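You operate a simulated robot arm through the tools that you are given. There is no shell and no other tool. Be economical: measure what you need, move in short steps, check, and stop when the job is done.

Carry out the task below with a simulated robot arm. There is one attempt and no reset: what you move stays moved.

JOB
Pack the wax disc in the pine box, dust the lid and stick the yellow label on.
Fine: shut the pine box, wipe its lid with the yellow pad before the yellow label goes on, put the yellow pad back.

Only the result counts: the job must be done as asked and must still hold three seconds after the hand-in. Knocking over, shifting, dropping, spilling or breaking anything else fails it. Lids that push on must go on centred and level and be pressed home; caps that screw on are set level and turned clockwise until they are tight.

ROBOT AND FRAMES
A 6-joint arm with a two-finger parallel gripper, fixed in place. Base frame: the origin is at the foot of the arm, x ahead of it, y to its left, z up; the work surface is at about z = 0. Readings come in m, degrees, newtons and seconds.
With the tool pointing down near the work surface it reaches from about 0.14 to 0.58 m from the base axis. Its first joint turns from -66.0 to 66.0 degrees. Payload 2.1 kg.
The TCP is the grasp point between the finger pads, 0.03 m short of the fingertips. In the tool frame z runs along the fingers and y along their closing line. Largest opening 0.094 m; finger width 0.028, thickness 0.01; the body of the gripper, 0.05 by 0.096 m, starts 0.055 m behind the TCP.
Orientation is that of the tool frame in the base frame, as [roll, pitch, yaw] about the fixed x, y, z axes, in that order (R = Rz(yaw) Ry(pitch) Rx(roll)). With the fingers straight down and closing along the base's y, the tool's x points along the base's -x, its y along +y and its z along -z.

CONTROLS
- The arm moves only by the tool jog_arm. Its argument "plan" is a list of rows, each a list of 6 numbers: the shift along the tool's x, y, z in units of 40 mm (1.0 is 40 mm), then the turn, a rotation vector about the tool's x, y, z in units of 5 degrees (1.0 is 5 degrees). In form: [[x, y, z, ax, ay, az], ...]. A call has 1 to 20 rows; each row shifts and turns the commanded pose from where the row before left it, along the tool's axes as they then stand. "jaw" is the finger opening in mm, from 0 to 94, set as the call begins (left out, the last holds). A call with a number of a shift or a turn outside -1 to 1 is refused whole. A row lasts 0.2 s, in which the tool goes at most 0.05 m and 8.6 degrees; a call with a longer step from one row to the next is refused whole, and so is a gripper value outside its range. Where a pose cannot be reached the arm comes as near as it can. A force on the tool above 70 N (or 10 N above the force at the start of the call, whichever is more), or a blocked arm, ends the call early, and 0.2 s more pass. The fingers move at their own pace (about 0.072 m/s each) and stop on an object; they squeeze with about 20 N. The grip force told is the motor's: it shows also when the fingers shut on nothing. Time passes only in rows, and 0.2 s behind the last, so rows that do not move let the fingers close. The reply holds the time, the measured pose of the TCP, the force on the tool along the base axes, the opening and the grip force, in the units named above and with some noise, and new pictures: "views" is both (left out), scene, wrist or none.
- Cameras (640 x 400 px; columns grow to the right, rows downward): "scene" is fixed at [0.0451, -0.3599, 0.4912]; the picture's right is [0.88, -0.48, 0.00], its down [-0.24, -0.43, -0.87] and it looks along [0.42, 0.76, -0.49] (base axes); focal length 332 px, centre (320, 200). "wrist" rides on the gripper at [0.076, 0.014, -0.102] in the tool frame; the picture's right is [-0.18, 0.98, 0.00], its down [-0.75, -0.14, -0.64] and it looks along [-0.63, -0.12, 0.77] (tool axes); focal length 243 px, centre (320, 200). There is no depth. A picture from a camera that has moved, and an enlarged one, comes with that camera's place and axes in the base frame and with its lens.
- enlarge(camera, box): a new picture of the part [left, top, right, bottom] of that camera's present view, enlarged. It takes no simulated time.
- job_done(): hands the job in; it is judged then, once.

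Go step by step. Nothing tells you positions but the pictures and the camera data: compare them with the known pose of the tool, close in by small moves and look again before you grip or let go. The budget is 120 turns and 200 pictures, counting those below and the enlarged ones. Unless the task says otherwise, let go and move clear before handing in, and close with one line.

The tools are called after ">>>" by a JSON object that holds its "api" and its "payload". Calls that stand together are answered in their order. jog_arm: Moves the arm, as the interface text tells. Its arguments: {"type":"object","properties":{"plan":{"type":"array"},"jaw":{"type":"number"},"views":{"type":"string","enum":["both","scene","wrist","none"]}},"required":["plan"]} The other tools are called the same way: enlarge (camera, box) takes an enlarged picture of a part of a camera's view; job_done () hands the job in.

At the start:

```text
time: 0.0
ee_pos: [0.3234, 0.1054, 0.3214]
orientation: [179.9, 0.1, -179.9]
contact_force: [0.7, 0.4, -0.1]
width: 0.0939
grasp_force: 0.2
```

scene: 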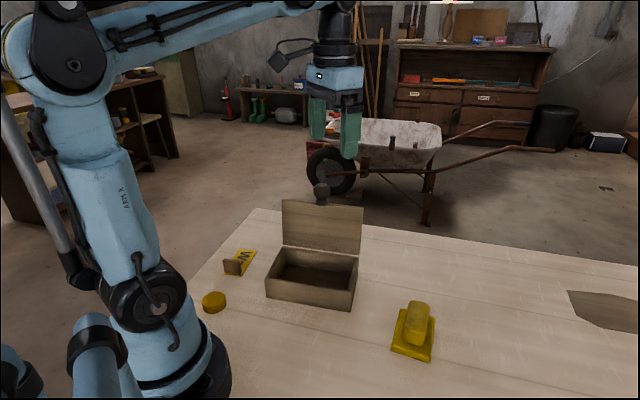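
wrist: 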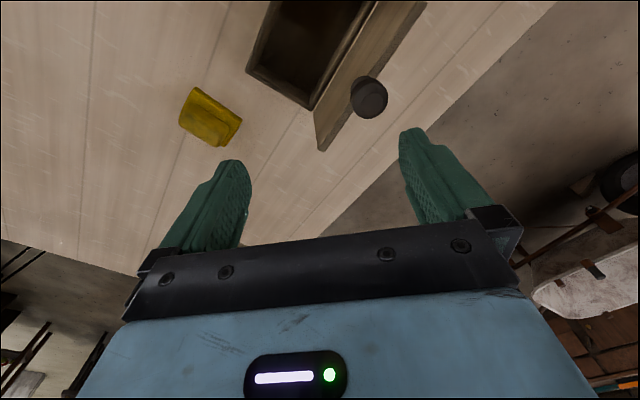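

I see an open hinged pine box, a wax disc, a yellow label on some backing and a yellow pad with a handle. I'll enlarge the scene to measure them.

>>> {"api": "enlarge", "payload": {"camera": "scene", "box": [180, 170, 380, 320]}}

>>> {"api": "enlarge", "payload": {"camera": "scene", "box": [360, 270, 480, 370]}}

```text
2.67 times, centred on (280, 245) of scene
camera zoom: at [0.0451, -0.3599, 0.4912], right [0.88, -0.48, 0.0], down [-0.24, -0.43, -0.87], along [0.42, 0.76, -0.49], focal length 886 px, centre (427, 80)
```

zoom: 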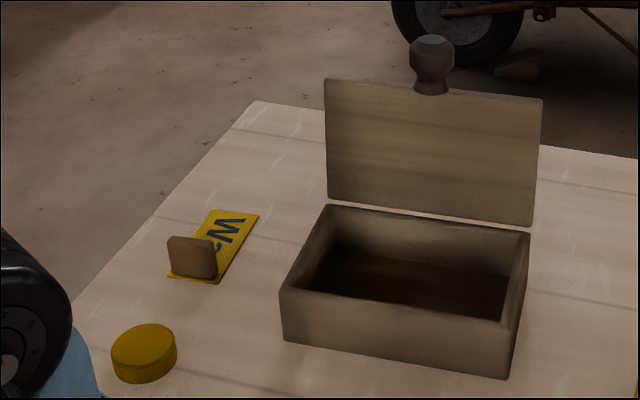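

```text
4.00 times, centred on (420, 320) of scene
camera zoom: at [0.0451, -0.3599, 0.4912], right [0.88, -0.48, 0.0], down [-0.24, -0.43, -0.87], along [0.42, 0.76, -0.49], focal length 1329 px, centre (-80, -280)
```

zoom: 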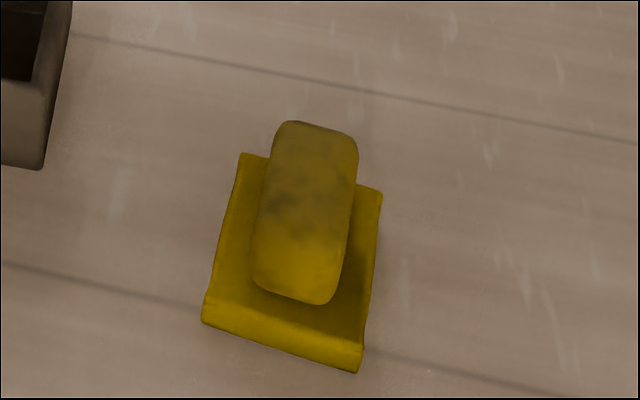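

The box is about 0.17 x 0.10 m, centred near (.28,.09) and turned about -41°. The disc is near (.087,.133), the label's tab near (.14,.21). I'll first move high over the disc and look.

>>> {"api": "jog_arm", "payload": {"plan": [[0.9, 0.1, 0, 0, 0, 0], [0.9, 0.1, 0, 0, 0, 0], [0.9, 0.1, 0, 0, 0, 0], [0.9, 0.1, 0, 0, 0, 0], [0.9, 0.1, 0.3, 0, 0, 0], [0.5, 0.1, 0.7, 0, 0, 0], [0, 0, 0.9, 0, 0, 0], [0, 0, 0, 0, 0, 0]]}}

```text
time: 1.8
ee_pos: [0.1224, 0.1286, 0.2457]
orientation: [180.0, 0.0, -180.0]
contact_force: [0.7, 0.3, 0.1]
width: 0.0941
grasp_force: 0.1
camera wrist: at [0.0473, 0.1434, 0.3476], right [0.18, 0.98, 0.0], down [0.75, -0.14, 0.64], along [0.63, -0.12, -0.77], focal length 243 px, centre (320, 200)
```

scene: 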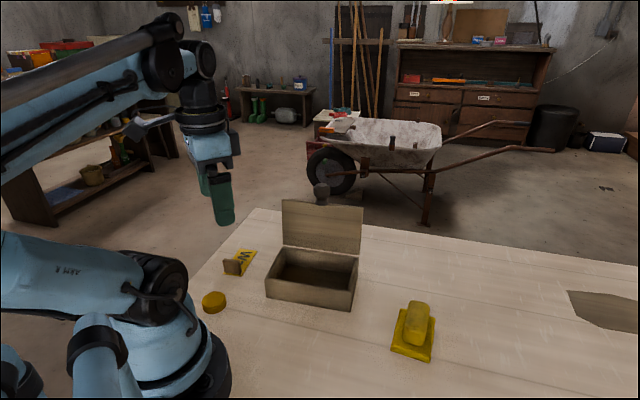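
wrist: 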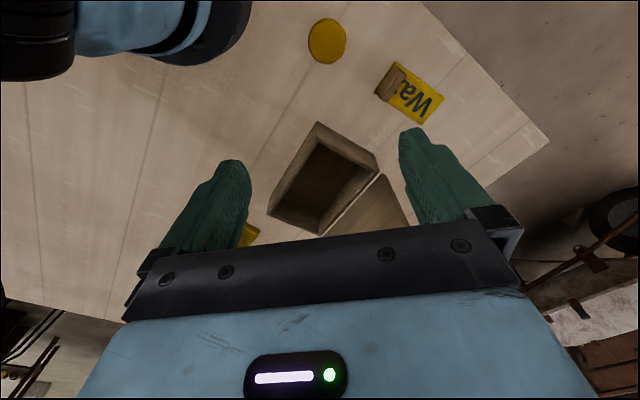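

Good overhead view of disc, label and box from the wrist; enlarging for measurement.

>>> {"api": "enlarge", "payload": {"camera": "wrist", "box": [250, 0, 474, 140]}}

>>> {"api": "enlarge", "payload": {"camera": "wrist", "box": [240, 110, 432, 240]}}

```text
2.86 times, centred on (362, 70) of wrist
camera zoom: at [0.0473, 0.1434, 0.3476], right [0.18, 0.98, 0.0], down [0.75, -0.14, 0.64], along [0.63, -0.12, -0.77], focal length 693 px, centre (200, 571)
```

zoom: 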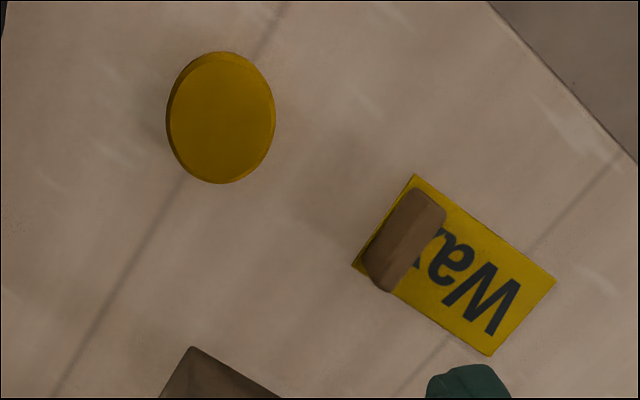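

```text
3.08 times, centred on (336, 175) of wrist
camera zoom: at [0.0473, 0.1434, 0.3476], right [0.18, 0.98, 0.0], down [0.75, -0.14, 0.64], along [0.63, -0.12, -0.77], focal length 746 px, centre (271, 277)
```

zoom: 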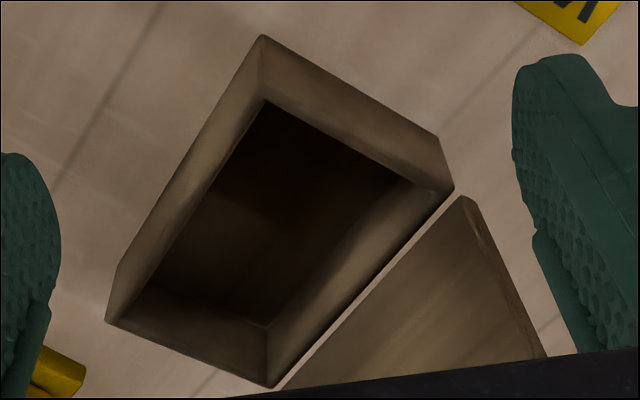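

Disc: centre about (.087,.142), 43 mm across, about 16 mm high. I'll align over it and descend partway to check.

>>> {"api": "jog_arm", "payload": {"plan": [[0.45, 0.17, 0.4, 0, 0, 0], [0.44, 0.17, 0.8, 0, 0, 0], [0, 0, 0.9, 0, 0, 0], [0, 0, 0.9, 0, 0, 0], [0, 0, 0.6, 0, 0, 0], [0, 0, 0, 0, 0, 0]]}}

```text
time: 3.2
ee_pos: [0.088, 0.1422, 0.1003]
orientation: [-179.9, -0.1, -180.0]
contact_force: [-0.4, -0.2, 0.1]
width: 0.0939
grasp_force: 0.0
camera wrist: at [0.0123, 0.1573, 0.2034], right [0.18, 0.98, 0.0], down [0.75, -0.14, 0.64], along [0.63, -0.12, -0.77], focal length 243 px, centre (320, 200)
```

scene: 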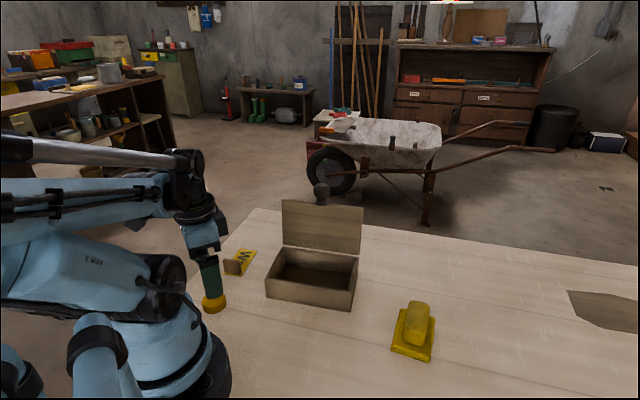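
wrist: 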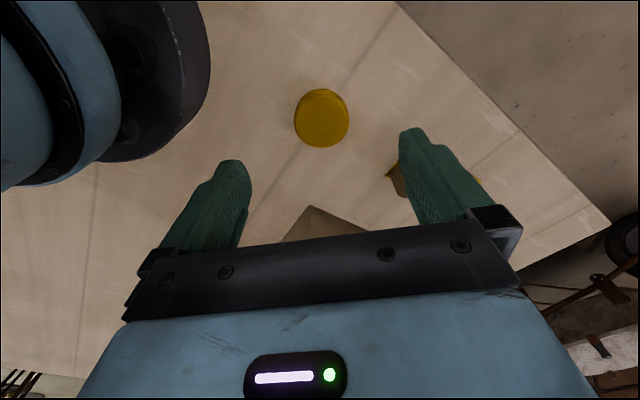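

The disc is right under the jaw. Descending and gripping.

>>> {"api": "jog_arm", "payload": {"plan": [[0.02, 0.03, 0.6, 0, 0, 0], [0, 0, 0.6, 0, 0, 0], [0, 0, 0.5, 0, 0, 0], [0, 0, 0, 0, 0, 0]], "jaw": 70, "views": "wrist"}}

>>> {"api": "jog_arm", "payload": {"plan": [[0, 0, 0, 0, 0, 0], [0, 0, 0, 0, 0, 0], [0, 0, 0, 0, 0, 0]], "jaw": 30, "views": "wrist"}}

```text
time: 4.2
ee_pos: [0.0867, 0.1429, 0.0325]
orientation: [-180.0, 0.0, -180.0]
contact_force: [0.2, -0.1, -1.0]
width: 0.0697
grasp_force: 0.0
camera wrist: at [0.0123, 0.1575, 0.1355], right [0.18, 0.98, 0.0], down [0.75, -0.14, 0.64], along [0.63, -0.12, -0.77], focal length 243 px, centre (320, 200)
```

wrist: 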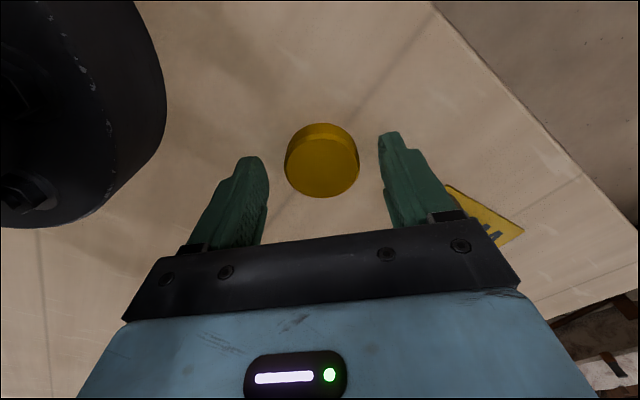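

```text
time: 5.0
ee_pos: [0.0881, 0.1428, 0.0326]
orientation: [-179.9, 0.0, 180.0]
contact_force: [0.2, 0.7, -0.6]
width: 0.0426
grasp_force: 20.3
camera wrist: at [0.0123, 0.1575, 0.1357], right [0.18, 0.98, 0.0], down [0.75, -0.14, 0.64], along [0.63, -0.12, -0.77], focal length 243 px, centre (320, 200)
```

wrist: 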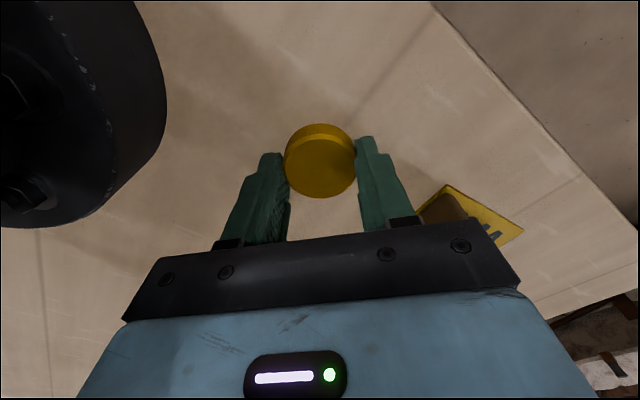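

Gripped at 42.6 mm. Lifting, carrying over the box and turning to align with its long side.

>>> {"api": "jog_arm", "payload": {"plan": [[0, 0, -1, 0, 0, 0], [0, 0, -1, 0, 0, 0], [0, 0, -1, 0, 0, 0], [-0.933, -0.25, 0, 0, 0, 0], [-0.933, -0.25, 0, 0, 0, 0], [-0.933, -0.25, 0, 0, 0, 0], [-0.933, -0.25, 0, 0, 0, 0], [-0.933, -0.25, 0, 0, 0, 0], [0, 0, 0, 0, 0, -0.95], [0, 0, 0, 0, 0, -0.95], [0, 0, 0, 0, 0, -0.95], [0, 0, 0, 0, 0, -0.95], [0, 0, 0, 0, 0, -0.95], [0, 0, 0, 0, 0, -0.95], [0, 0, 0, 0, 0, -0.95], [0, 0, 0, 0, 0, -0.95], [0, 0, 0, 0, 0, -0.95], [0, 0, 0, 0, 0, -0.95]]}}

```text
time: 8.8
ee_pos: [0.2754, 0.0932, 0.1551]
orientation: [180.0, 0.0, -132.4]
contact_force: [-0.3, 0.4, -1.1]
width: 0.0424
grasp_force: 19.9
camera wrist: at [0.2137, 0.0481, 0.2567], right [-0.6, 0.8, 0.0], down [0.61, 0.46, 0.64], along [0.51, 0.39, -0.77], focal length 243 px, centre (320, 200)
```

scene: 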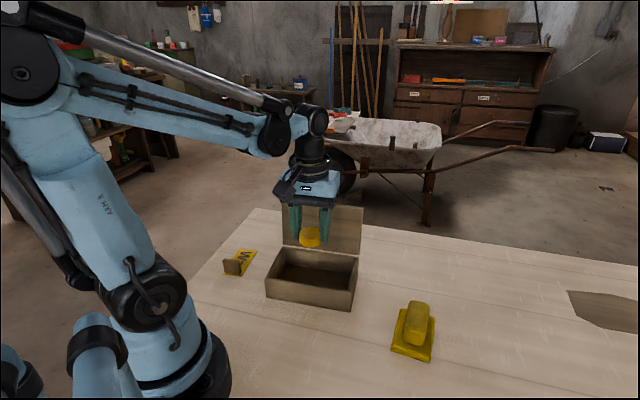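
wrist: 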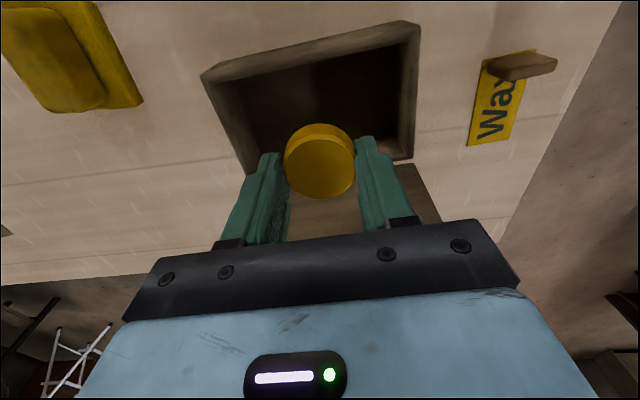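

Disc hangs over the box; I enlarge to check centring before lowering.

>>> {"api": "enlarge", "payload": {"camera": "wrist", "box": [180, 0, 452, 170]}}

```text
2.35 times, centred on (316, 85) of wrist
camera zoom: at [0.2137, 0.0481, 0.2567], right [-0.6, 0.8, 0.0], down [0.61, 0.46, 0.64], along [0.51, 0.39, -0.77], focal length 571 px, centre (329, 471)
```

zoom: 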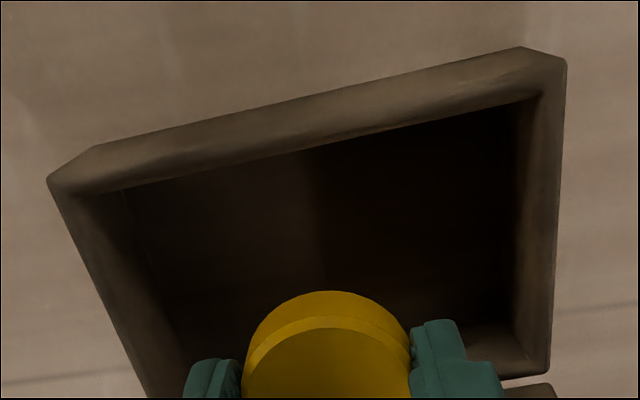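

Centring is good. Lowering near the box floor.

>>> {"api": "jog_arm", "payload": {"plan": [[0, 0, 0.7, 0, 0, 0], [0, 0, 0.7, 0, 0, 0], [0, 0, 0.7, 0, 0, 0], [0, 0, 0.5, 0, 0, 0], [0, 0, 0, 0, 0, 0]]}}

```text
time: 10.0
ee_pos: [0.2756, 0.0951, 0.0501]
orientation: [-180.0, 0.0, -132.5]
contact_force: [0.2, 0.5, 0.2]
width: 0.0422
grasp_force: 20.0
camera wrist: at [0.2136, 0.0492, 0.1526], right [-0.6, 0.8, 0.0], down [0.61, 0.46, 0.64], along [0.51, 0.39, -0.77], focal length 243 px, centre (320, 200)
```

scene: 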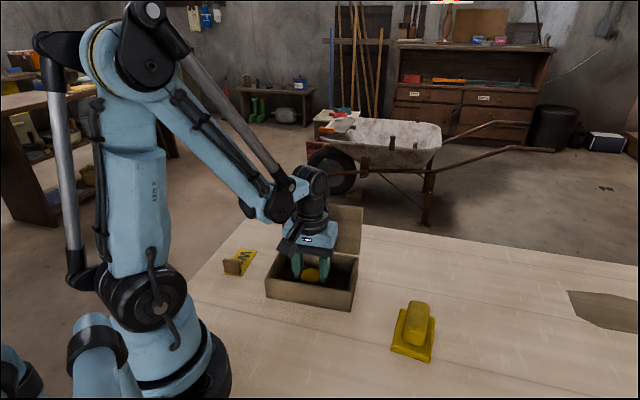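
wrist: 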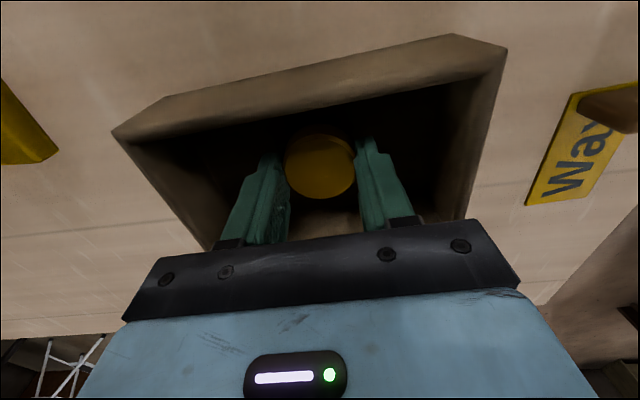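

>>> {"api": "jog_arm", "payload": {"plan": [[0, 0, 0.1, 0, 0, 0], [0, 0, 0, 0, 0, 0]], "views": "none"}}

>>> {"api": "jog_arm", "payload": {"plan": [[0, 0, 0.06, 0, 0, 0], [0, 0, 0, 0, 0, 0]], "views": "none"}}

>>> {"api": "jog_arm", "payload": {"plan": [[0, 0, 0.06, 0, 0, 0], [0, 0, 0, 0, 0, 0]], "views": "none"}}

```text
time: 10.6
ee_pos: [0.2755, 0.095, 0.0463]
orientation: [180.0, 0.0, -132.5]
contact_force: [0.0, -0.8, -0.3]
width: 0.0423
grasp_force: 20.1
```

```text
time: 11.2
ee_pos: [0.2758, 0.0957, 0.0447]
orientation: [179.9, 0.0, -132.5]
contact_force: [0.5, 0.5, -1.0]
width: 0.0422
grasp_force: 19.8
```

```text
time: 11.8
ee_pos: [0.2743, 0.0955, 0.0418]
orientation: [-180.0, 0.0, -132.5]
contact_force: [0.6, 0.1, 0.4]
width: 0.0424
grasp_force: 20.4
```

I have not touched the floor yet; continuing down in small steps.

>>> {"api": "jog_arm", "payload": {"plan": [[0, 0, 0.06, 0, 0, 0], [0, 0, 0, 0, 0, 0]], "views": "none"}}

>>> {"api": "jog_arm", "payload": {"plan": [[0, 0, 0.05, 0, 0, 0], [0, 0, 0, 0, 0, 0]], "views": "none"}}

```text
time: 12.4
ee_pos: [0.2742, 0.0952, 0.0394]
orientation: [-180.0, 0.1, -132.5]
contact_force: [-1.6, 1.3, 17.0]
width: 0.0423
grasp_force: 20.1
```

```text
time: 12.8
ee_pos: [0.2748, 0.0953, 0.0377]
orientation: [-180.0, -0.1, -132.6]
contact_force: [-1.6, -0.4, 21.0]
width: 0.0422
grasp_force: 19.5
stopped in row 2: the force on the tool passed its limit (the readings are from after the stop); the commanded pose is now the measured one
```

Touching the floor. Opening and rising to a clear height.

>>> {"api": "jog_arm", "payload": {"plan": [[0, 0, -0.03, 0, 0, 0], [0, 0, 0, 0, 0, 0], [0, 0, 0, 0, 0, 0]], "jaw": 62, "views": "none"}}

>>> {"api": "jog_arm", "payload": {"plan": [[0, 0, -0.5, 0, 0, 0], [0, 0, -0.8, 0, 0, 0], [0, 0, -1, 0, 0, 0], [0, 0, -1, 0, 0, 0], [0, 0, -1, 0, 0, 0], [0, 0, -1, 0, 0, 0], [0, 0, -0.5, 0, 0, 0], [0, 0, 0, 0, 0, 0]]}}

```text
time: 13.6
ee_pos: [0.2744, 0.0967, 0.0382]
orientation: [179.8, -0.1, -132.5]
contact_force: [0.1, -0.1, -0.2]
width: 0.062
grasp_force: 0.1
```

```text
time: 15.4
ee_pos: [0.2747, 0.0942, 0.2705]
orientation: [179.9, 0.0, -132.5]
contact_force: [0.1, 0.3, -0.1]
width: 0.0621
grasp_force: 0.0
camera wrist: at [0.2137, 0.0484, 0.3734], right [-0.6, 0.8, 0.0], down [0.61, 0.46, 0.64], along [0.51, 0.39, -0.77], focal length 243 px, centre (320, 200)
```

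scene: 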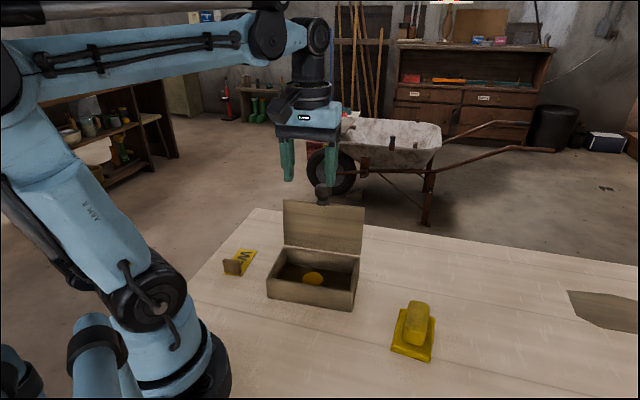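
wrist: 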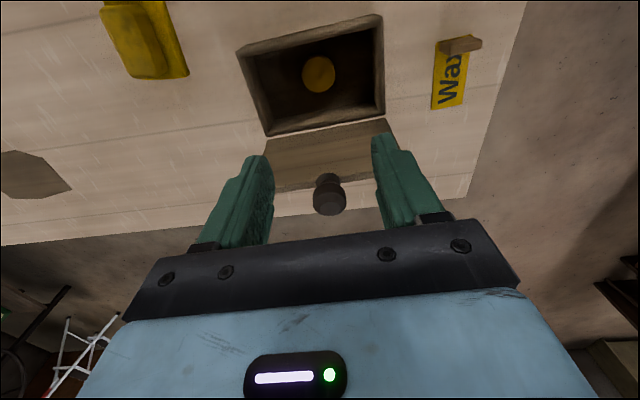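

Disc lies in the box. Now measuring the lid and knob.

>>> {"api": "enlarge", "payload": {"camera": "scene", "box": [250, 170, 390, 320]}}

>>> {"api": "enlarge", "payload": {"camera": "wrist", "box": [220, 0, 440, 230]}}

```text
2.67 times, centred on (320, 245) of scene
camera zoom: at [0.0451, -0.3599, 0.4912], right [0.88, -0.48, 0.0], down [-0.24, -0.43, -0.87], along [0.42, 0.76, -0.49], focal length 886 px, centre (320, 80)
```

zoom: 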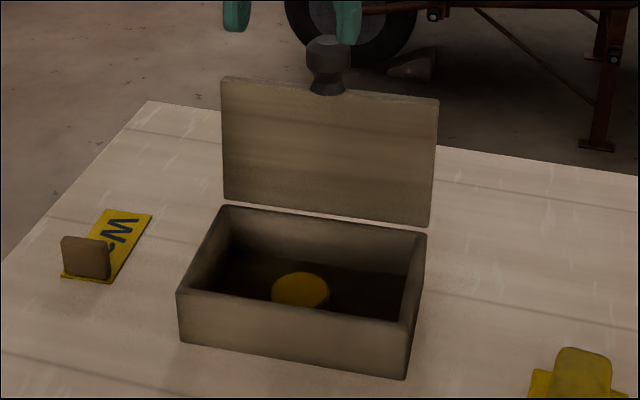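

```text
1.74 times, centred on (330, 115) of wrist
camera zoom: at [0.2137, 0.0484, 0.3734], right [-0.6, 0.8, 0.0], down [0.61, 0.46, 0.64], along [0.51, 0.39, -0.77], focal length 422 px, centre (303, 348)
```

zoom: 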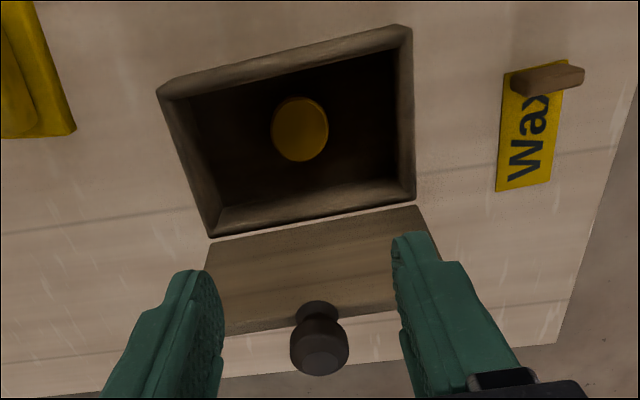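

The lid stands nearly upright, hinged at the back rim (z≈.05), its knob at about (.330,.147,.183). I'll go over and behind it with the fingers shut.

>>> {"api": "jog_arm", "payload": {"plan": [[-0.9, 0, 0, 0, 0, 0], [-0.9, 0, 0, 0, 0, 0], [-0.9, 0, 0, 0, 0, 0], [-0.75, 0, 0, 0, 0, 0], [0, 0, 0, 0, 0, 0]], "jaw": 0}}

```text
time: 16.6
ee_pos: [0.3676, 0.1972, 0.2718]
orientation: [179.9, -0.1, -132.6]
contact_force: [0.1, 0.6, 0.1]
width: 0.0
grasp_force: 20.3
camera wrist: at [0.307, 0.1495, 0.3744], right [-0.6, 0.8, 0.0], down [0.61, 0.46, 0.64], along [0.51, 0.39, -0.77], focal length 243 px, centre (320, 200)
```

scene: 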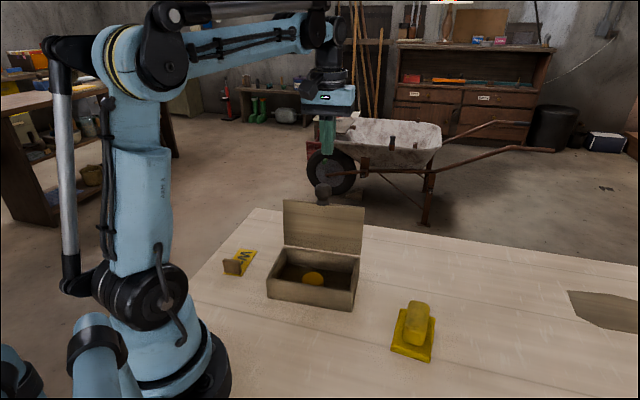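
wrist: 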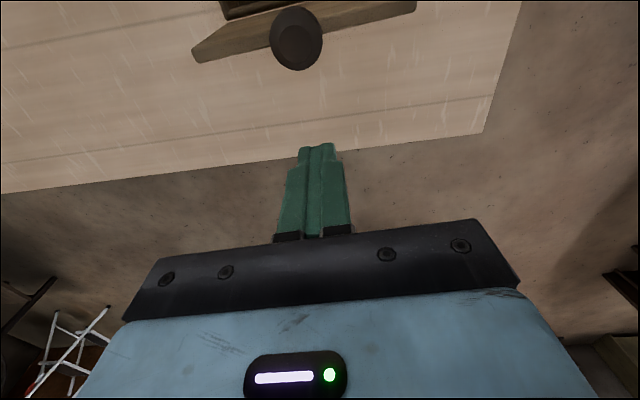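

Knob and lid are ahead of the fingers. Descending behind the lid.

>>> {"api": "jog_arm", "payload": {"plan": [[0, 0, 0.8, 0, 0, 0], [0, 0, 0.8, 0, 0, 0], [0, 0, 0.7, 0, 0, 0], [0, 0, 0.35, 0, 0, 0], [0, 0, 0, 0, 0, 0]]}}

```text
time: 17.8
ee_pos: [0.3666, 0.196, 0.1649]
orientation: [179.9, -0.1, -132.5]
contact_force: [-0.3, 0.2, -0.1]
width: 0.0004
grasp_force: 20.1
camera wrist: at [0.3064, 0.1493, 0.2682], right [-0.6, 0.8, 0.0], down [0.61, 0.46, 0.64], along [0.51, 0.39, -0.77], focal length 243 px, centre (320, 200)
```

scene: 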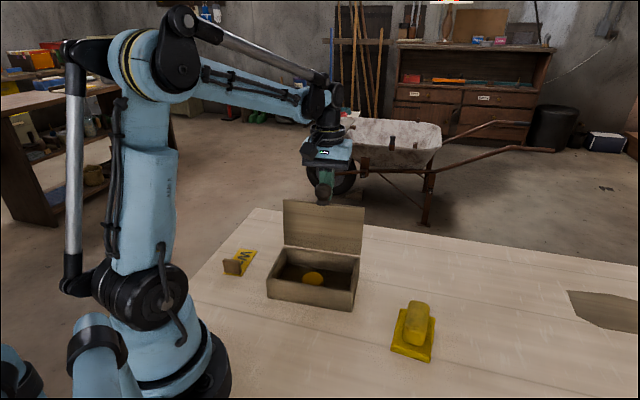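
wrist: 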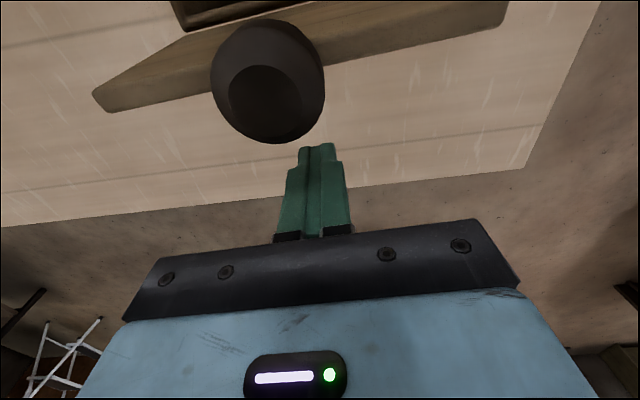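

Fingers are behind the lid. Pushing forward gently.

>>> {"api": "jog_arm", "payload": {"plan": [[0.3, -0.15, 0, 0, 0, 0], [0.3, 0, 0, 0, 0, 0], [0.3, 0, 0, 0, 0, 0], [0.3, 0, 0, 0, 0, 0], [0, 0, 0, 0, 0, 0]]}}

```text
time: 19.0
ee_pos: [0.3401, 0.157, 0.1652]
orientation: [180.0, -0.1, -132.6]
contact_force: [-0.5, 0.0, -0.2]
width: 0.0
grasp_force: 19.8
camera wrist: at [0.2784, 0.1107, 0.268], right [-0.6, 0.8, 0.0], down [0.61, 0.46, 0.64], along [0.51, 0.39, -0.77], focal length 243 px, centre (320, 200)
```

scene: 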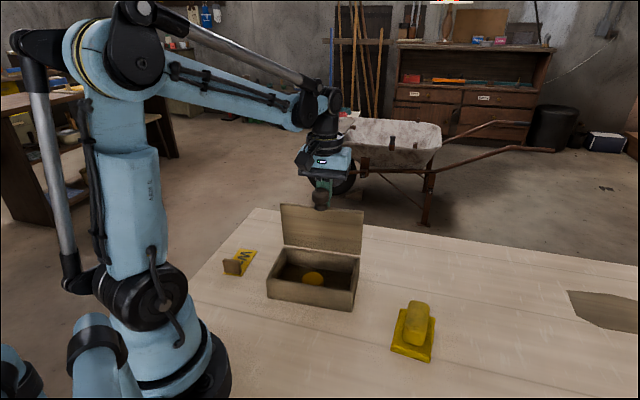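
wrist: 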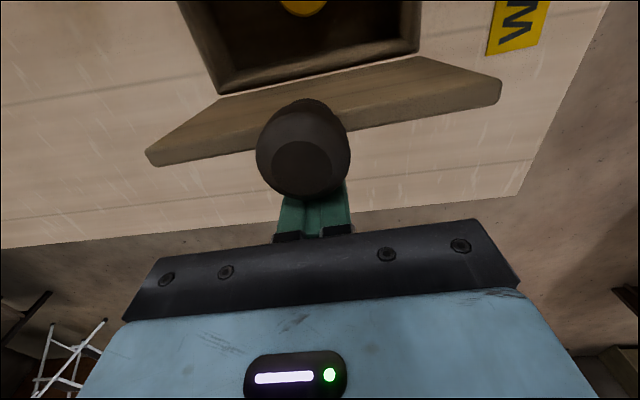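

The lid is moving with almost no force. Continuing past vertical.

>>> {"api": "jog_arm", "payload": {"plan": [[0.3, 0, 0, 0, 0, 0], [0.3, 0, 0, 0, 0, 0], [0.3, 0, 0, 0, 0, 0], [0.3, 0, 0, 0, 0, 0], [0, 0, 0, 0, 0, 0]]}}

```text
time: 20.2
ee_pos: [0.3082, 0.121, 0.1644]
orientation: [179.9, -0.1, -132.5]
contact_force: [-0.4, 0.2, 0.5]
width: 0.0
grasp_force: 20.5
camera wrist: at [0.2472, 0.0746, 0.2671], right [-0.6, 0.8, 0.0], down [0.61, 0.46, 0.64], along [0.51, 0.39, -0.77], focal length 243 px, centre (320, 200)
```

scene: 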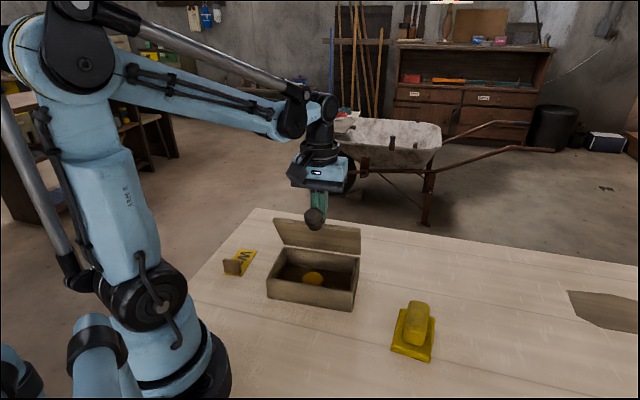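
wrist: 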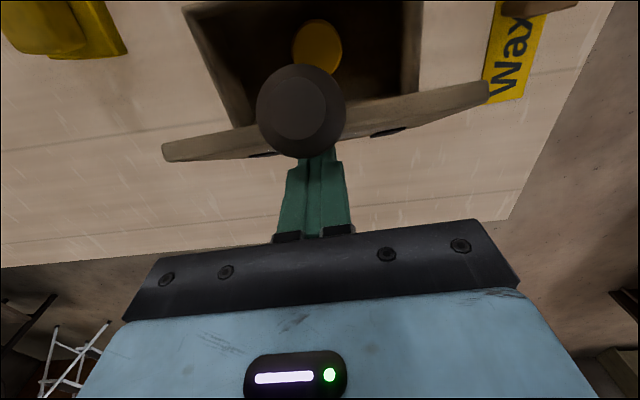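

The hinge holds by friction and the lid tilts forward. Following the arc.

>>> {"api": "jog_arm", "payload": {"plan": [[0.3, 0, 0.1, 0, 0, 0], [0.35, 0, 0.25, 0, 0, 0], [0.25, 0, 0.25, 0, 0, 0], [0.25, 0, 0.3, 0, 0, 0], [0, 0, 0, 0, 0, 0]]}}

```text
time: 21.4
ee_pos: [0.2774, 0.088, 0.1296]
orientation: [179.9, -0.1, -132.5]
contact_force: [-0.5, 0.3, 0.4]
width: 0.0
grasp_force: 19.3
camera wrist: at [0.2161, 0.0409, 0.2317], right [-0.6, 0.8, 0.0], down [0.61, 0.46, 0.64], along [0.51, 0.39, -0.77], focal length 243 px, centre (320, 200)
```

scene: 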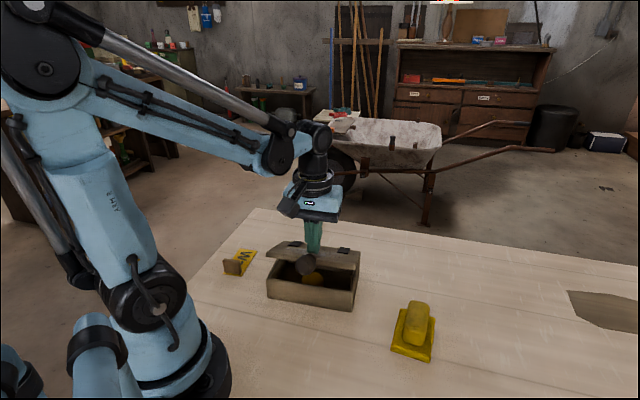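
wrist: 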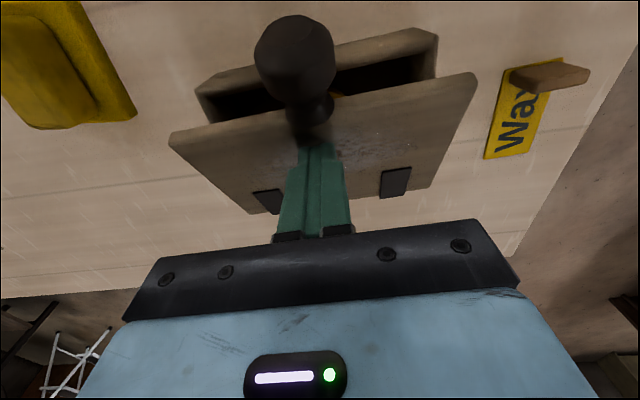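

Works well; the dust spots show on the lid. Continuing down.

>>> {"api": "jog_arm", "payload": {"plan": [[0.15, 0, 0.3, 0, 0, 0], [0.1, 0, 0.3, 0, 0, 0], [0.1, 0, 0.2, 0, 0, 0], [0, 0, 0, 0, 0, 0]]}}

```text
time: 22.4
ee_pos: [0.2664, 0.076, 0.0965]
orientation: [179.8, -0.1, -132.5]
contact_force: [0.7, -0.1, -0.3]
width: 0.0
grasp_force: 20.8
camera wrist: at [0.2058, 0.0299, 0.1995], right [-0.6, 0.8, 0.0], down [0.61, 0.46, 0.64], along [0.51, 0.39, -0.77], focal length 243 px, centre (320, 200)
```

scene: 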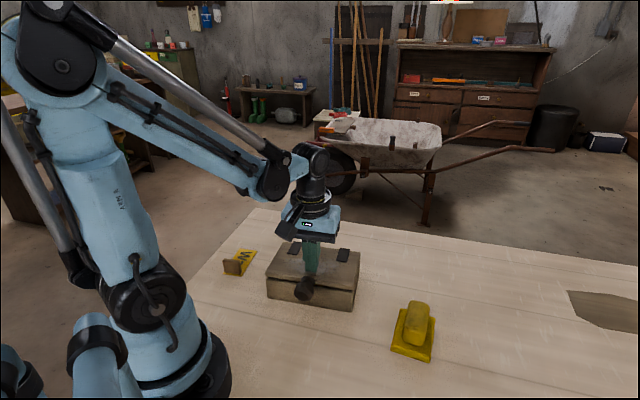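
wrist: 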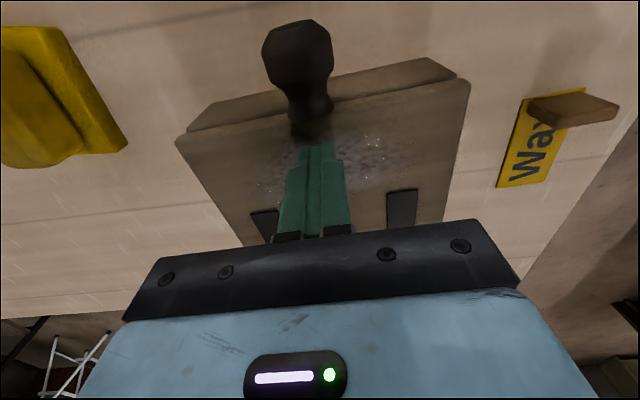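

Nearly closed; pressing down in small steps.

>>> {"api": "jog_arm", "payload": {"plan": [[0.1, 0, 0.12, 0, 0, 0], [0, 0, 0.12, 0, 0, 0], [0, 0, 0, 0, 0, 0]], "views": "none"}}

>>> {"api": "jog_arm", "payload": {"plan": [[0, 0, 0.06, 0, 0, 0], [0, 0, 0.04, 0, 0, 0], [0, 0, 0.04, 0, 0, 0], [0, 0, 0.04, 0, 0, 0], [0, 0, 0.04, 0, 0, 0]], "views": "both"}}

```text
time: 23.0
ee_pos: [0.2648, 0.0742, 0.0919]
orientation: [179.6, -0.4, -132.6]
contact_force: [-5.9, -1.7, 46.7]
width: 0.0001
grasp_force: 20.2
stopped in row 2: the force on the tool passed its limit (the readings are from after the stop); the commanded pose is now the measured one
```

```text
time: 23.4
ee_pos: [0.2644, 0.0742, 0.0909]
orientation: [179.6, -0.6, -132.4]
contact_force: [-5.7, -2.7, 42.0]
width: 0.0001
grasp_force: 20.0
stopped in row 1: the force on the tool passed its limit (the readings are from after the stop); the commanded pose is now the measured one
camera wrist: at [0.2048, 0.0276, 0.1948], right [-0.6, 0.8, 0.01], down [0.62, 0.46, 0.63], along [0.5, 0.38, -0.77], focal length 243 px, centre (320, 200)
```

scene: 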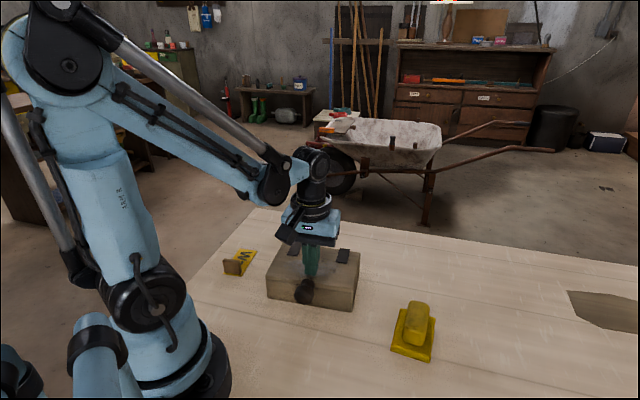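
wrist: 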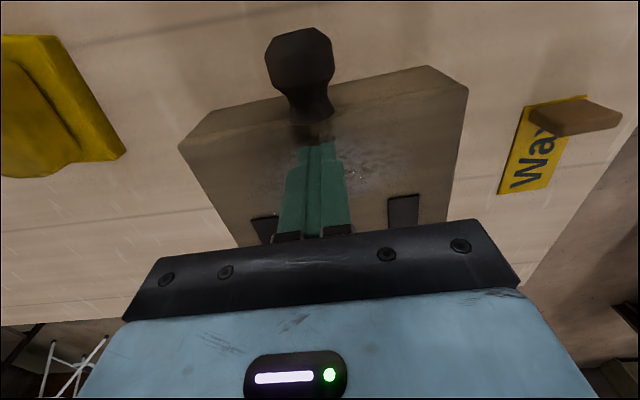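

Lid closed, top at about z=.061. Lifting away and moving over the yellow pad at about (.37,-.104).

>>> {"api": "jog_arm", "payload": {"plan": [[0, 0, -0.9, 0, 0, 0], [0, 0, -1, 0, 0, 0], [0, 0, -1, 0, 0, 0], [0, 0, -1, 0, 0, 0], [0.3, -0.99, 0, 0, 0, 0], [0.3, -0.99, 0, 0, 0, 0], [0.3, -0.99, 0, 0, 0, 0], [0.3, -0.99, 0, 0, 0, 0], [0.3, -0.99, 0, 0, 0, 0], [0, 0, 0, 0, 0, 0]], "jaw": 90}}

```text
time: 25.6
ee_pos: [0.3709, -0.1056, 0.2464]
orientation: [179.6, -0.5, -132.5]
contact_force: [1.0, -0.4, -0.1]
width: 0.09
grasp_force: 0.1
camera wrist: at [0.3112, -0.1516, 0.3505], right [-0.6, 0.8, 0.0], down [0.62, 0.46, 0.63], along [0.51, 0.38, -0.77], focal length 243 px, centre (320, 200)
```

scene: 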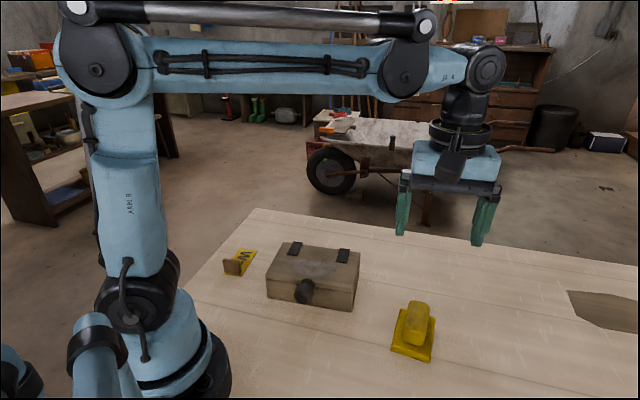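
wrist: 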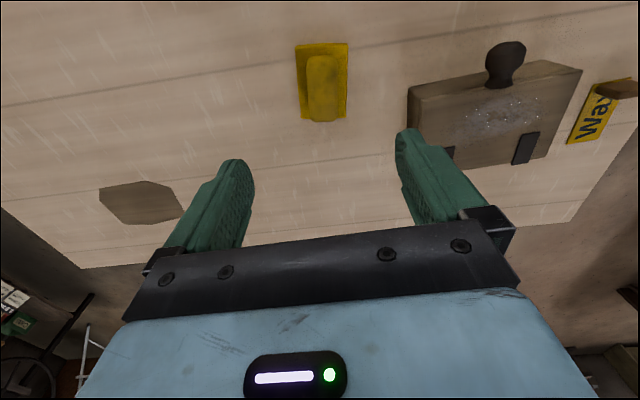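

Excellent view: pad, closed lid with dust in the middle, and label. Enlarging both parts for measurement.

>>> {"api": "enlarge", "payload": {"camera": "wrist", "box": [260, 20, 388, 140]}}

>>> {"api": "enlarge", "payload": {"camera": "wrist", "box": [384, 20, 640, 180]}}

>>> {"api": "enlarge", "payload": {"camera": "scene", "box": [220, 230, 460, 380]}}

```text
3.33 times, centred on (324, 80) of wrist
camera zoom: at [0.3112, -0.1516, 0.3505], right [-0.6, 0.8, 0.0], down [0.62, 0.46, 0.63], along [0.51, 0.38, -0.77], focal length 809 px, centre (307, 600)
```

zoom: 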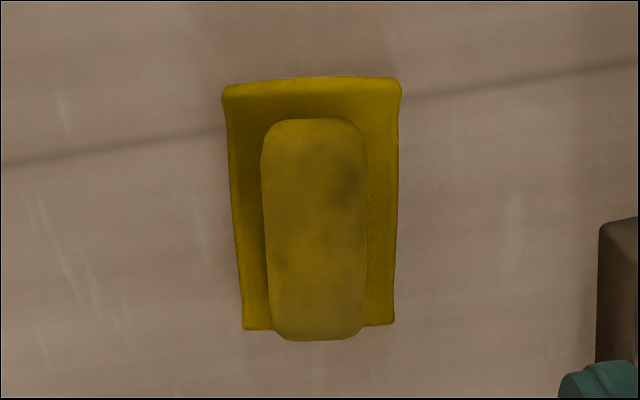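

```text
2.50 times, centred on (512, 100) of wrist
camera zoom: at [0.3112, -0.1516, 0.3505], right [-0.6, 0.8, 0.0], down [0.62, 0.46, 0.63], along [0.51, 0.38, -0.77], focal length 606 px, centre (-160, 450)
```

zoom: 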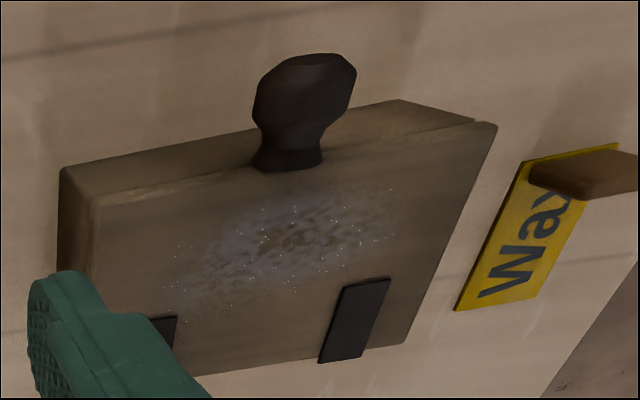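

```text
2.67 times, centred on (340, 305) of scene
camera zoom: at [0.0451, -0.3599, 0.4912], right [0.88, -0.48, 0.0], down [-0.24, -0.43, -0.87], along [0.42, 0.76, -0.49], focal length 886 px, centre (267, -80)
```

zoom: 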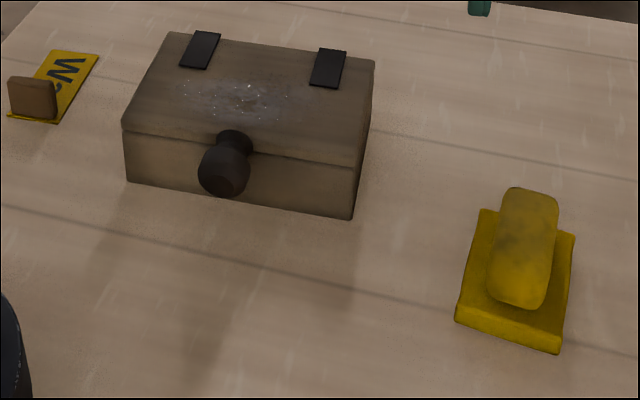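

Pad centre about (.377,-.098), long axis at 39°, handle 40 mm wide. The dust lies in the front strip of the lid ahead of the hinge leaves, centred near (.269,.085). I'll align with the pad and descend partway.

>>> {"api": "jog_arm", "payload": {"plan": [[0, 0, 0.4, 0, 0, 0.8], [0, 0, 0.8, 0, 0, 0.8], [-0.2, 0.04, 0.8, 0, 0, 0], [0, 0, 0.7, 0, 0, 0], [0, 0, 0.45, 0, 0, 0], [0, 0, 0, 0, 0, 0]], "jaw": 70}}

```text
time: 27.0
ee_pos: [0.3744, -0.0979, 0.1202]
orientation: [179.7, -0.5, -140.5]
contact_force: [0.2, -0.8, 0.3]
width: 0.0702
grasp_force: 0.1
camera wrist: at [0.3086, -0.1347, 0.2237], right [-0.48, 0.88, 0.0], down [0.68, 0.37, 0.63], along [0.55, 0.31, -0.77], focal length 243 px, centre (320, 200)
```

scene: 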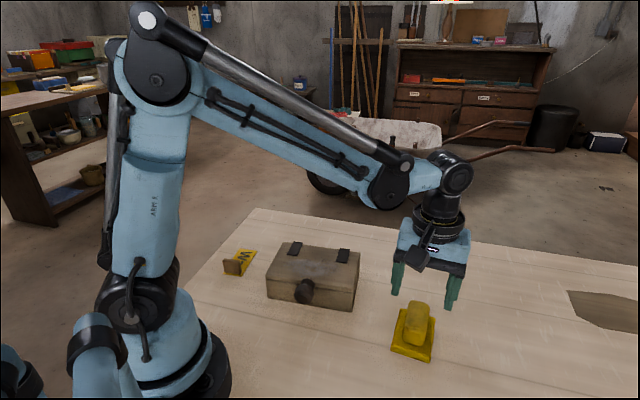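
wrist: 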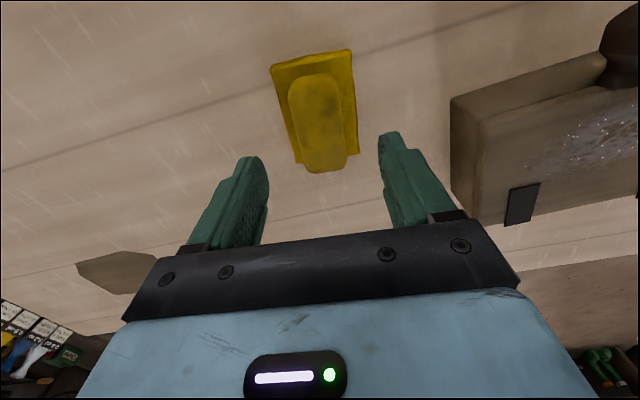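

Alignment with the pad is good. Descending and gripping the handle.

>>> {"api": "jog_arm", "payload": {"plan": [[0.03, 0, 0.6, 0, 0, 0], [0, 0, 0.6, 0, 0, 0], [0, 0, 0.5, 0, 0, 0], [0, 0, 0, 0, 0, 0]]}}

```text
time: 28.0
ee_pos: [0.372, -0.0984, 0.0526]
orientation: [179.7, -0.5, -140.5]
contact_force: [0.0, -0.6, 0.3]
width: 0.0703
grasp_force: 0.0
camera wrist: at [0.3066, -0.1361, 0.1562], right [-0.48, 0.88, 0.0], down [0.68, 0.37, 0.63], along [0.55, 0.31, -0.77], focal length 243 px, centre (320, 200)
```

scene: 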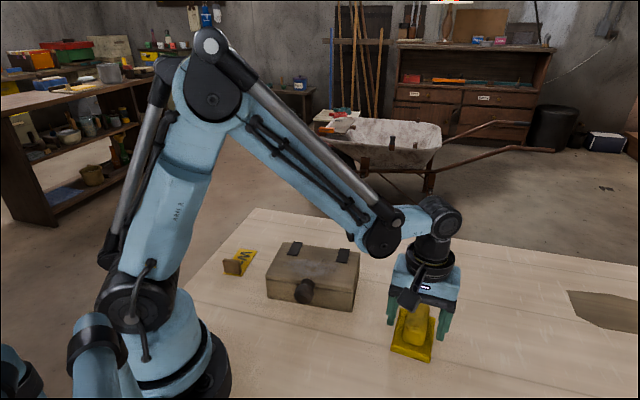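
wrist: 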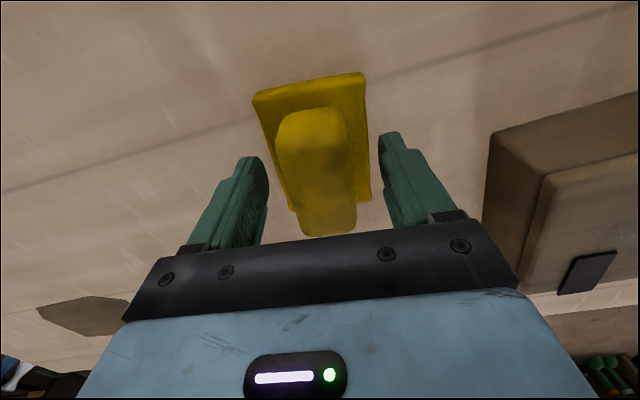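

>>> {"api": "jog_arm", "payload": {"plan": [[0, 0, 0, 0, 0, 0], [0, 0, 0, 0, 0, 0], [0, 0, 0, 0, 0, 0], [0, 0, 0, 0, 0, 0]], "jaw": 15, "views": "wrist"}}

```text
time: 29.0
ee_pos: [0.3733, -0.0995, 0.0533]
orientation: [179.6, -0.6, -140.6]
contact_force: [0.1, 0.1, -0.2]
width: 0.04
grasp_force: 20.0
camera wrist: at [0.3067, -0.1361, 0.1564], right [-0.48, 0.88, 0.0], down [0.68, 0.37, 0.63], along [0.55, 0.31, -0.77], focal length 243 px, centre (320, 200)
```

wrist: 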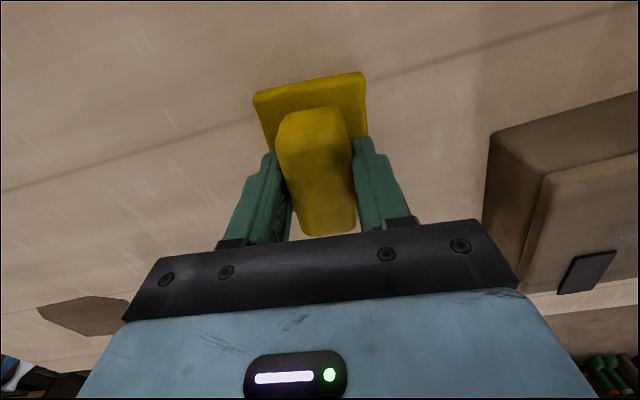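

Handle gripped. Lifting and carrying over the lid, then turning the pad lengthwise to the box.

>>> {"api": "jog_arm", "payload": {"plan": [[0, 0, -0.9, 0, 0, 0], [0, 0, -0.9, 0, 0, 0], [0, 0, -0.9, 0, 0, 0], [-0.151, 0.884, 0, 0, 0, 0], [-0.151, 0.884, 0, 0, 0, 0], [-0.151, 0.884, 0, 0, 0, 0], [-0.151, 0.884, 0, 0, 0, 0], [-0.151, 0.884, 0, 0, 0, 0], [-0.151, 0.884, 0, 0, 0, 0], [0, 0, 0, 0, 0, 0.9], [0, 0, 0, 0, 0, 0.9], [0, 0, 0, 0, 0, 0.9], [0, 0, 0, 0, 0, 0.9], [0, 0, 0, 0, 0, 0.9], [0, 0, 0, 0, 0, 0.9], [0, 0, 0, 0, 0, 0.9], [0, 0, 0, 0, 0, 0.9], [0, 0, 0, 0, 0, 0.9]], "views": "none"}}

>>> {"api": "jog_arm", "payload": {"plan": [[0, 0, 0, 0, 0, 0.9], [0, 0, 0, 0, 0, 0.9], [0, 0, 0, 0, 0, 0.9], [0, 0, 0, 0, 0, 0.9], [0, 0, 0, 0, 0, 0.9], [0, 0, 0, 0, 0, 0.9], [0, 0, 0, 0, 0, 0.9], [0, 0, 0, 0, 0, 0.9], [0, 0, 0, 0, 0, 0.9], [0, 0, 0, 0, 0, 0]]}}

```text
time: 32.8
ee_pos: [0.2688, 0.0886, 0.1593]
orientation: [-179.9, -0.6, 178.9]
contact_force: [0.0, -0.3, -0.7]
width: 0.04
grasp_force: 20.3
```

```text
time: 35.0
ee_pos: [0.267, 0.0877, 0.162]
orientation: [-179.5, -0.3, 138.4]
contact_force: [-0.2, 0.3, -0.7]
width: 0.04
grasp_force: 19.4
camera wrist: at [0.2217, 0.1493, 0.2639], right [0.79, 0.61, -0.01], down [0.48, -0.6, 0.64], along [0.39, -0.51, -0.77], focal length 243 px, centre (320, 200)
```

scene: 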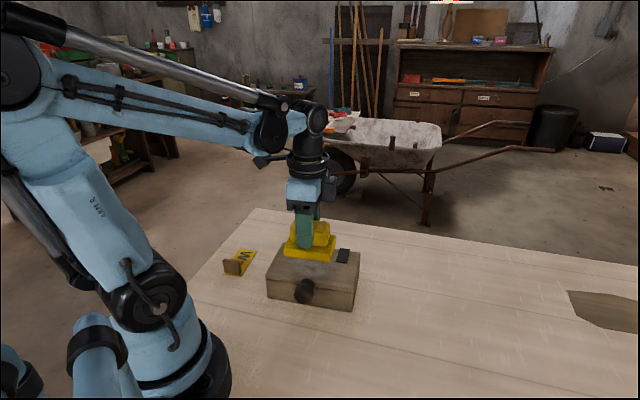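
wrist: 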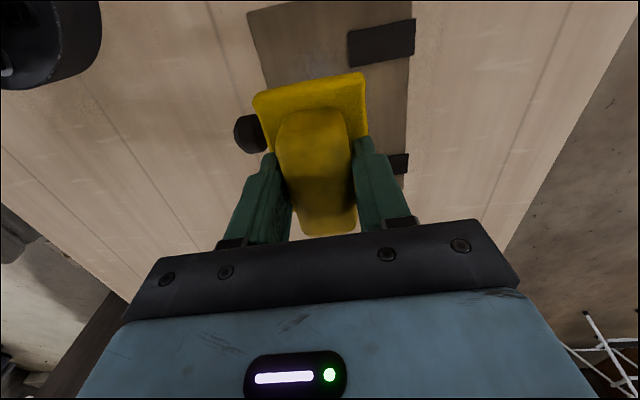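

Pad is above the dusty strip. Lowering until it touches the lid.

>>> {"api": "jog_arm", "payload": {"plan": [[0, 0, 0.5, 0, 0, 0], [0, 0, 0.4, 0, 0, 0], [0, 0, 0, 0, 0, 0]]}}

>>> {"api": "jog_arm", "payload": {"plan": [[0, 0, 0.1, 0, 0, 0], [0, 0, 0, 0, 0, 0]], "views": "none"}}

>>> {"api": "jog_arm", "payload": {"plan": [[0, 0, 0.07, 0, 0, 0], [0, 0, 0, 0, 0, 0]], "views": "none"}}

```text
time: 35.8
ee_pos: [0.2647, 0.0893, 0.124]
orientation: [-179.5, -0.4, 138.5]
contact_force: [-0.3, 0.3, -0.9]
width: 0.0402
grasp_force: 19.9
camera wrist: at [0.2198, 0.1502, 0.2273], right [0.79, 0.61, -0.01], down [0.48, -0.6, 0.64], along [0.39, -0.51, -0.77], focal length 243 px, centre (320, 200)
```

scene: 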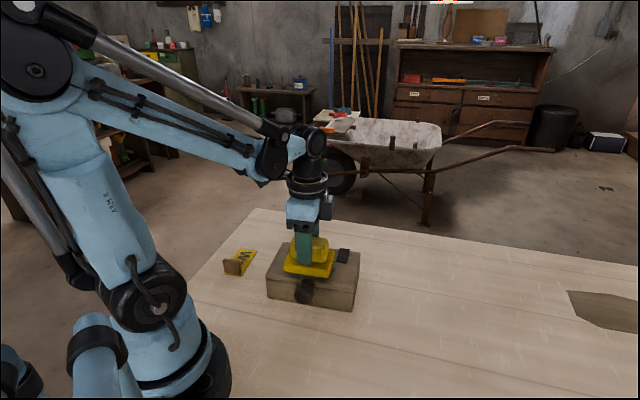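
wrist: 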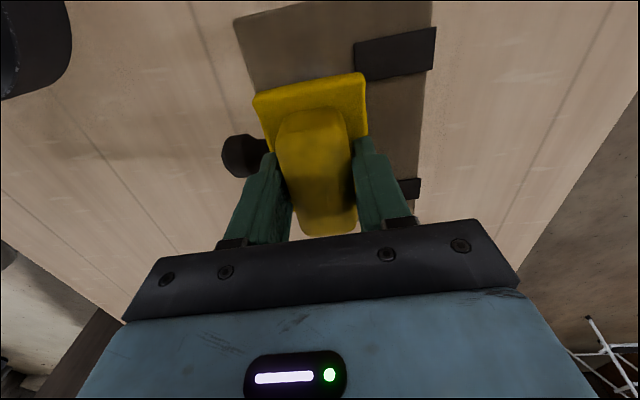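

```text
time: 36.4
ee_pos: [0.2654, 0.0884, 0.1204]
orientation: [-179.5, -0.4, 138.6]
contact_force: [0.4, -0.5, 0.1]
width: 0.0397
grasp_force: 19.9
```

```text
time: 37.0
ee_pos: [0.2659, 0.089, 0.1174]
orientation: [-179.4, -0.4, 138.5]
contact_force: [0.2, 0.2, -0.9]
width: 0.0399
grasp_force: 20.7
```

>>> {"api": "jog_arm", "payload": {"plan": [[0, 0, 0.06, 0, 0, 0], [0, 0, 0, 0, 0, 0]], "views": "none"}}

>>> {"api": "jog_arm", "payload": {"plan": [[0, 0, 0.05, 0, 0, 0], [0, 0, 0, 0, 0, 0]], "views": "none"}}

```text
time: 37.6
ee_pos: [0.2661, 0.0888, 0.1153]
orientation: [-179.5, -0.4, 138.5]
contact_force: [0.1, 0.8, -0.6]
width: 0.0403
grasp_force: 20.3
```

```text
time: 38.2
ee_pos: [0.2674, 0.0879, 0.1123]
orientation: [-179.4, -0.4, 138.5]
contact_force: [-7.4, -5.4, 23.6]
width: 0.0402
grasp_force: 20.1
```

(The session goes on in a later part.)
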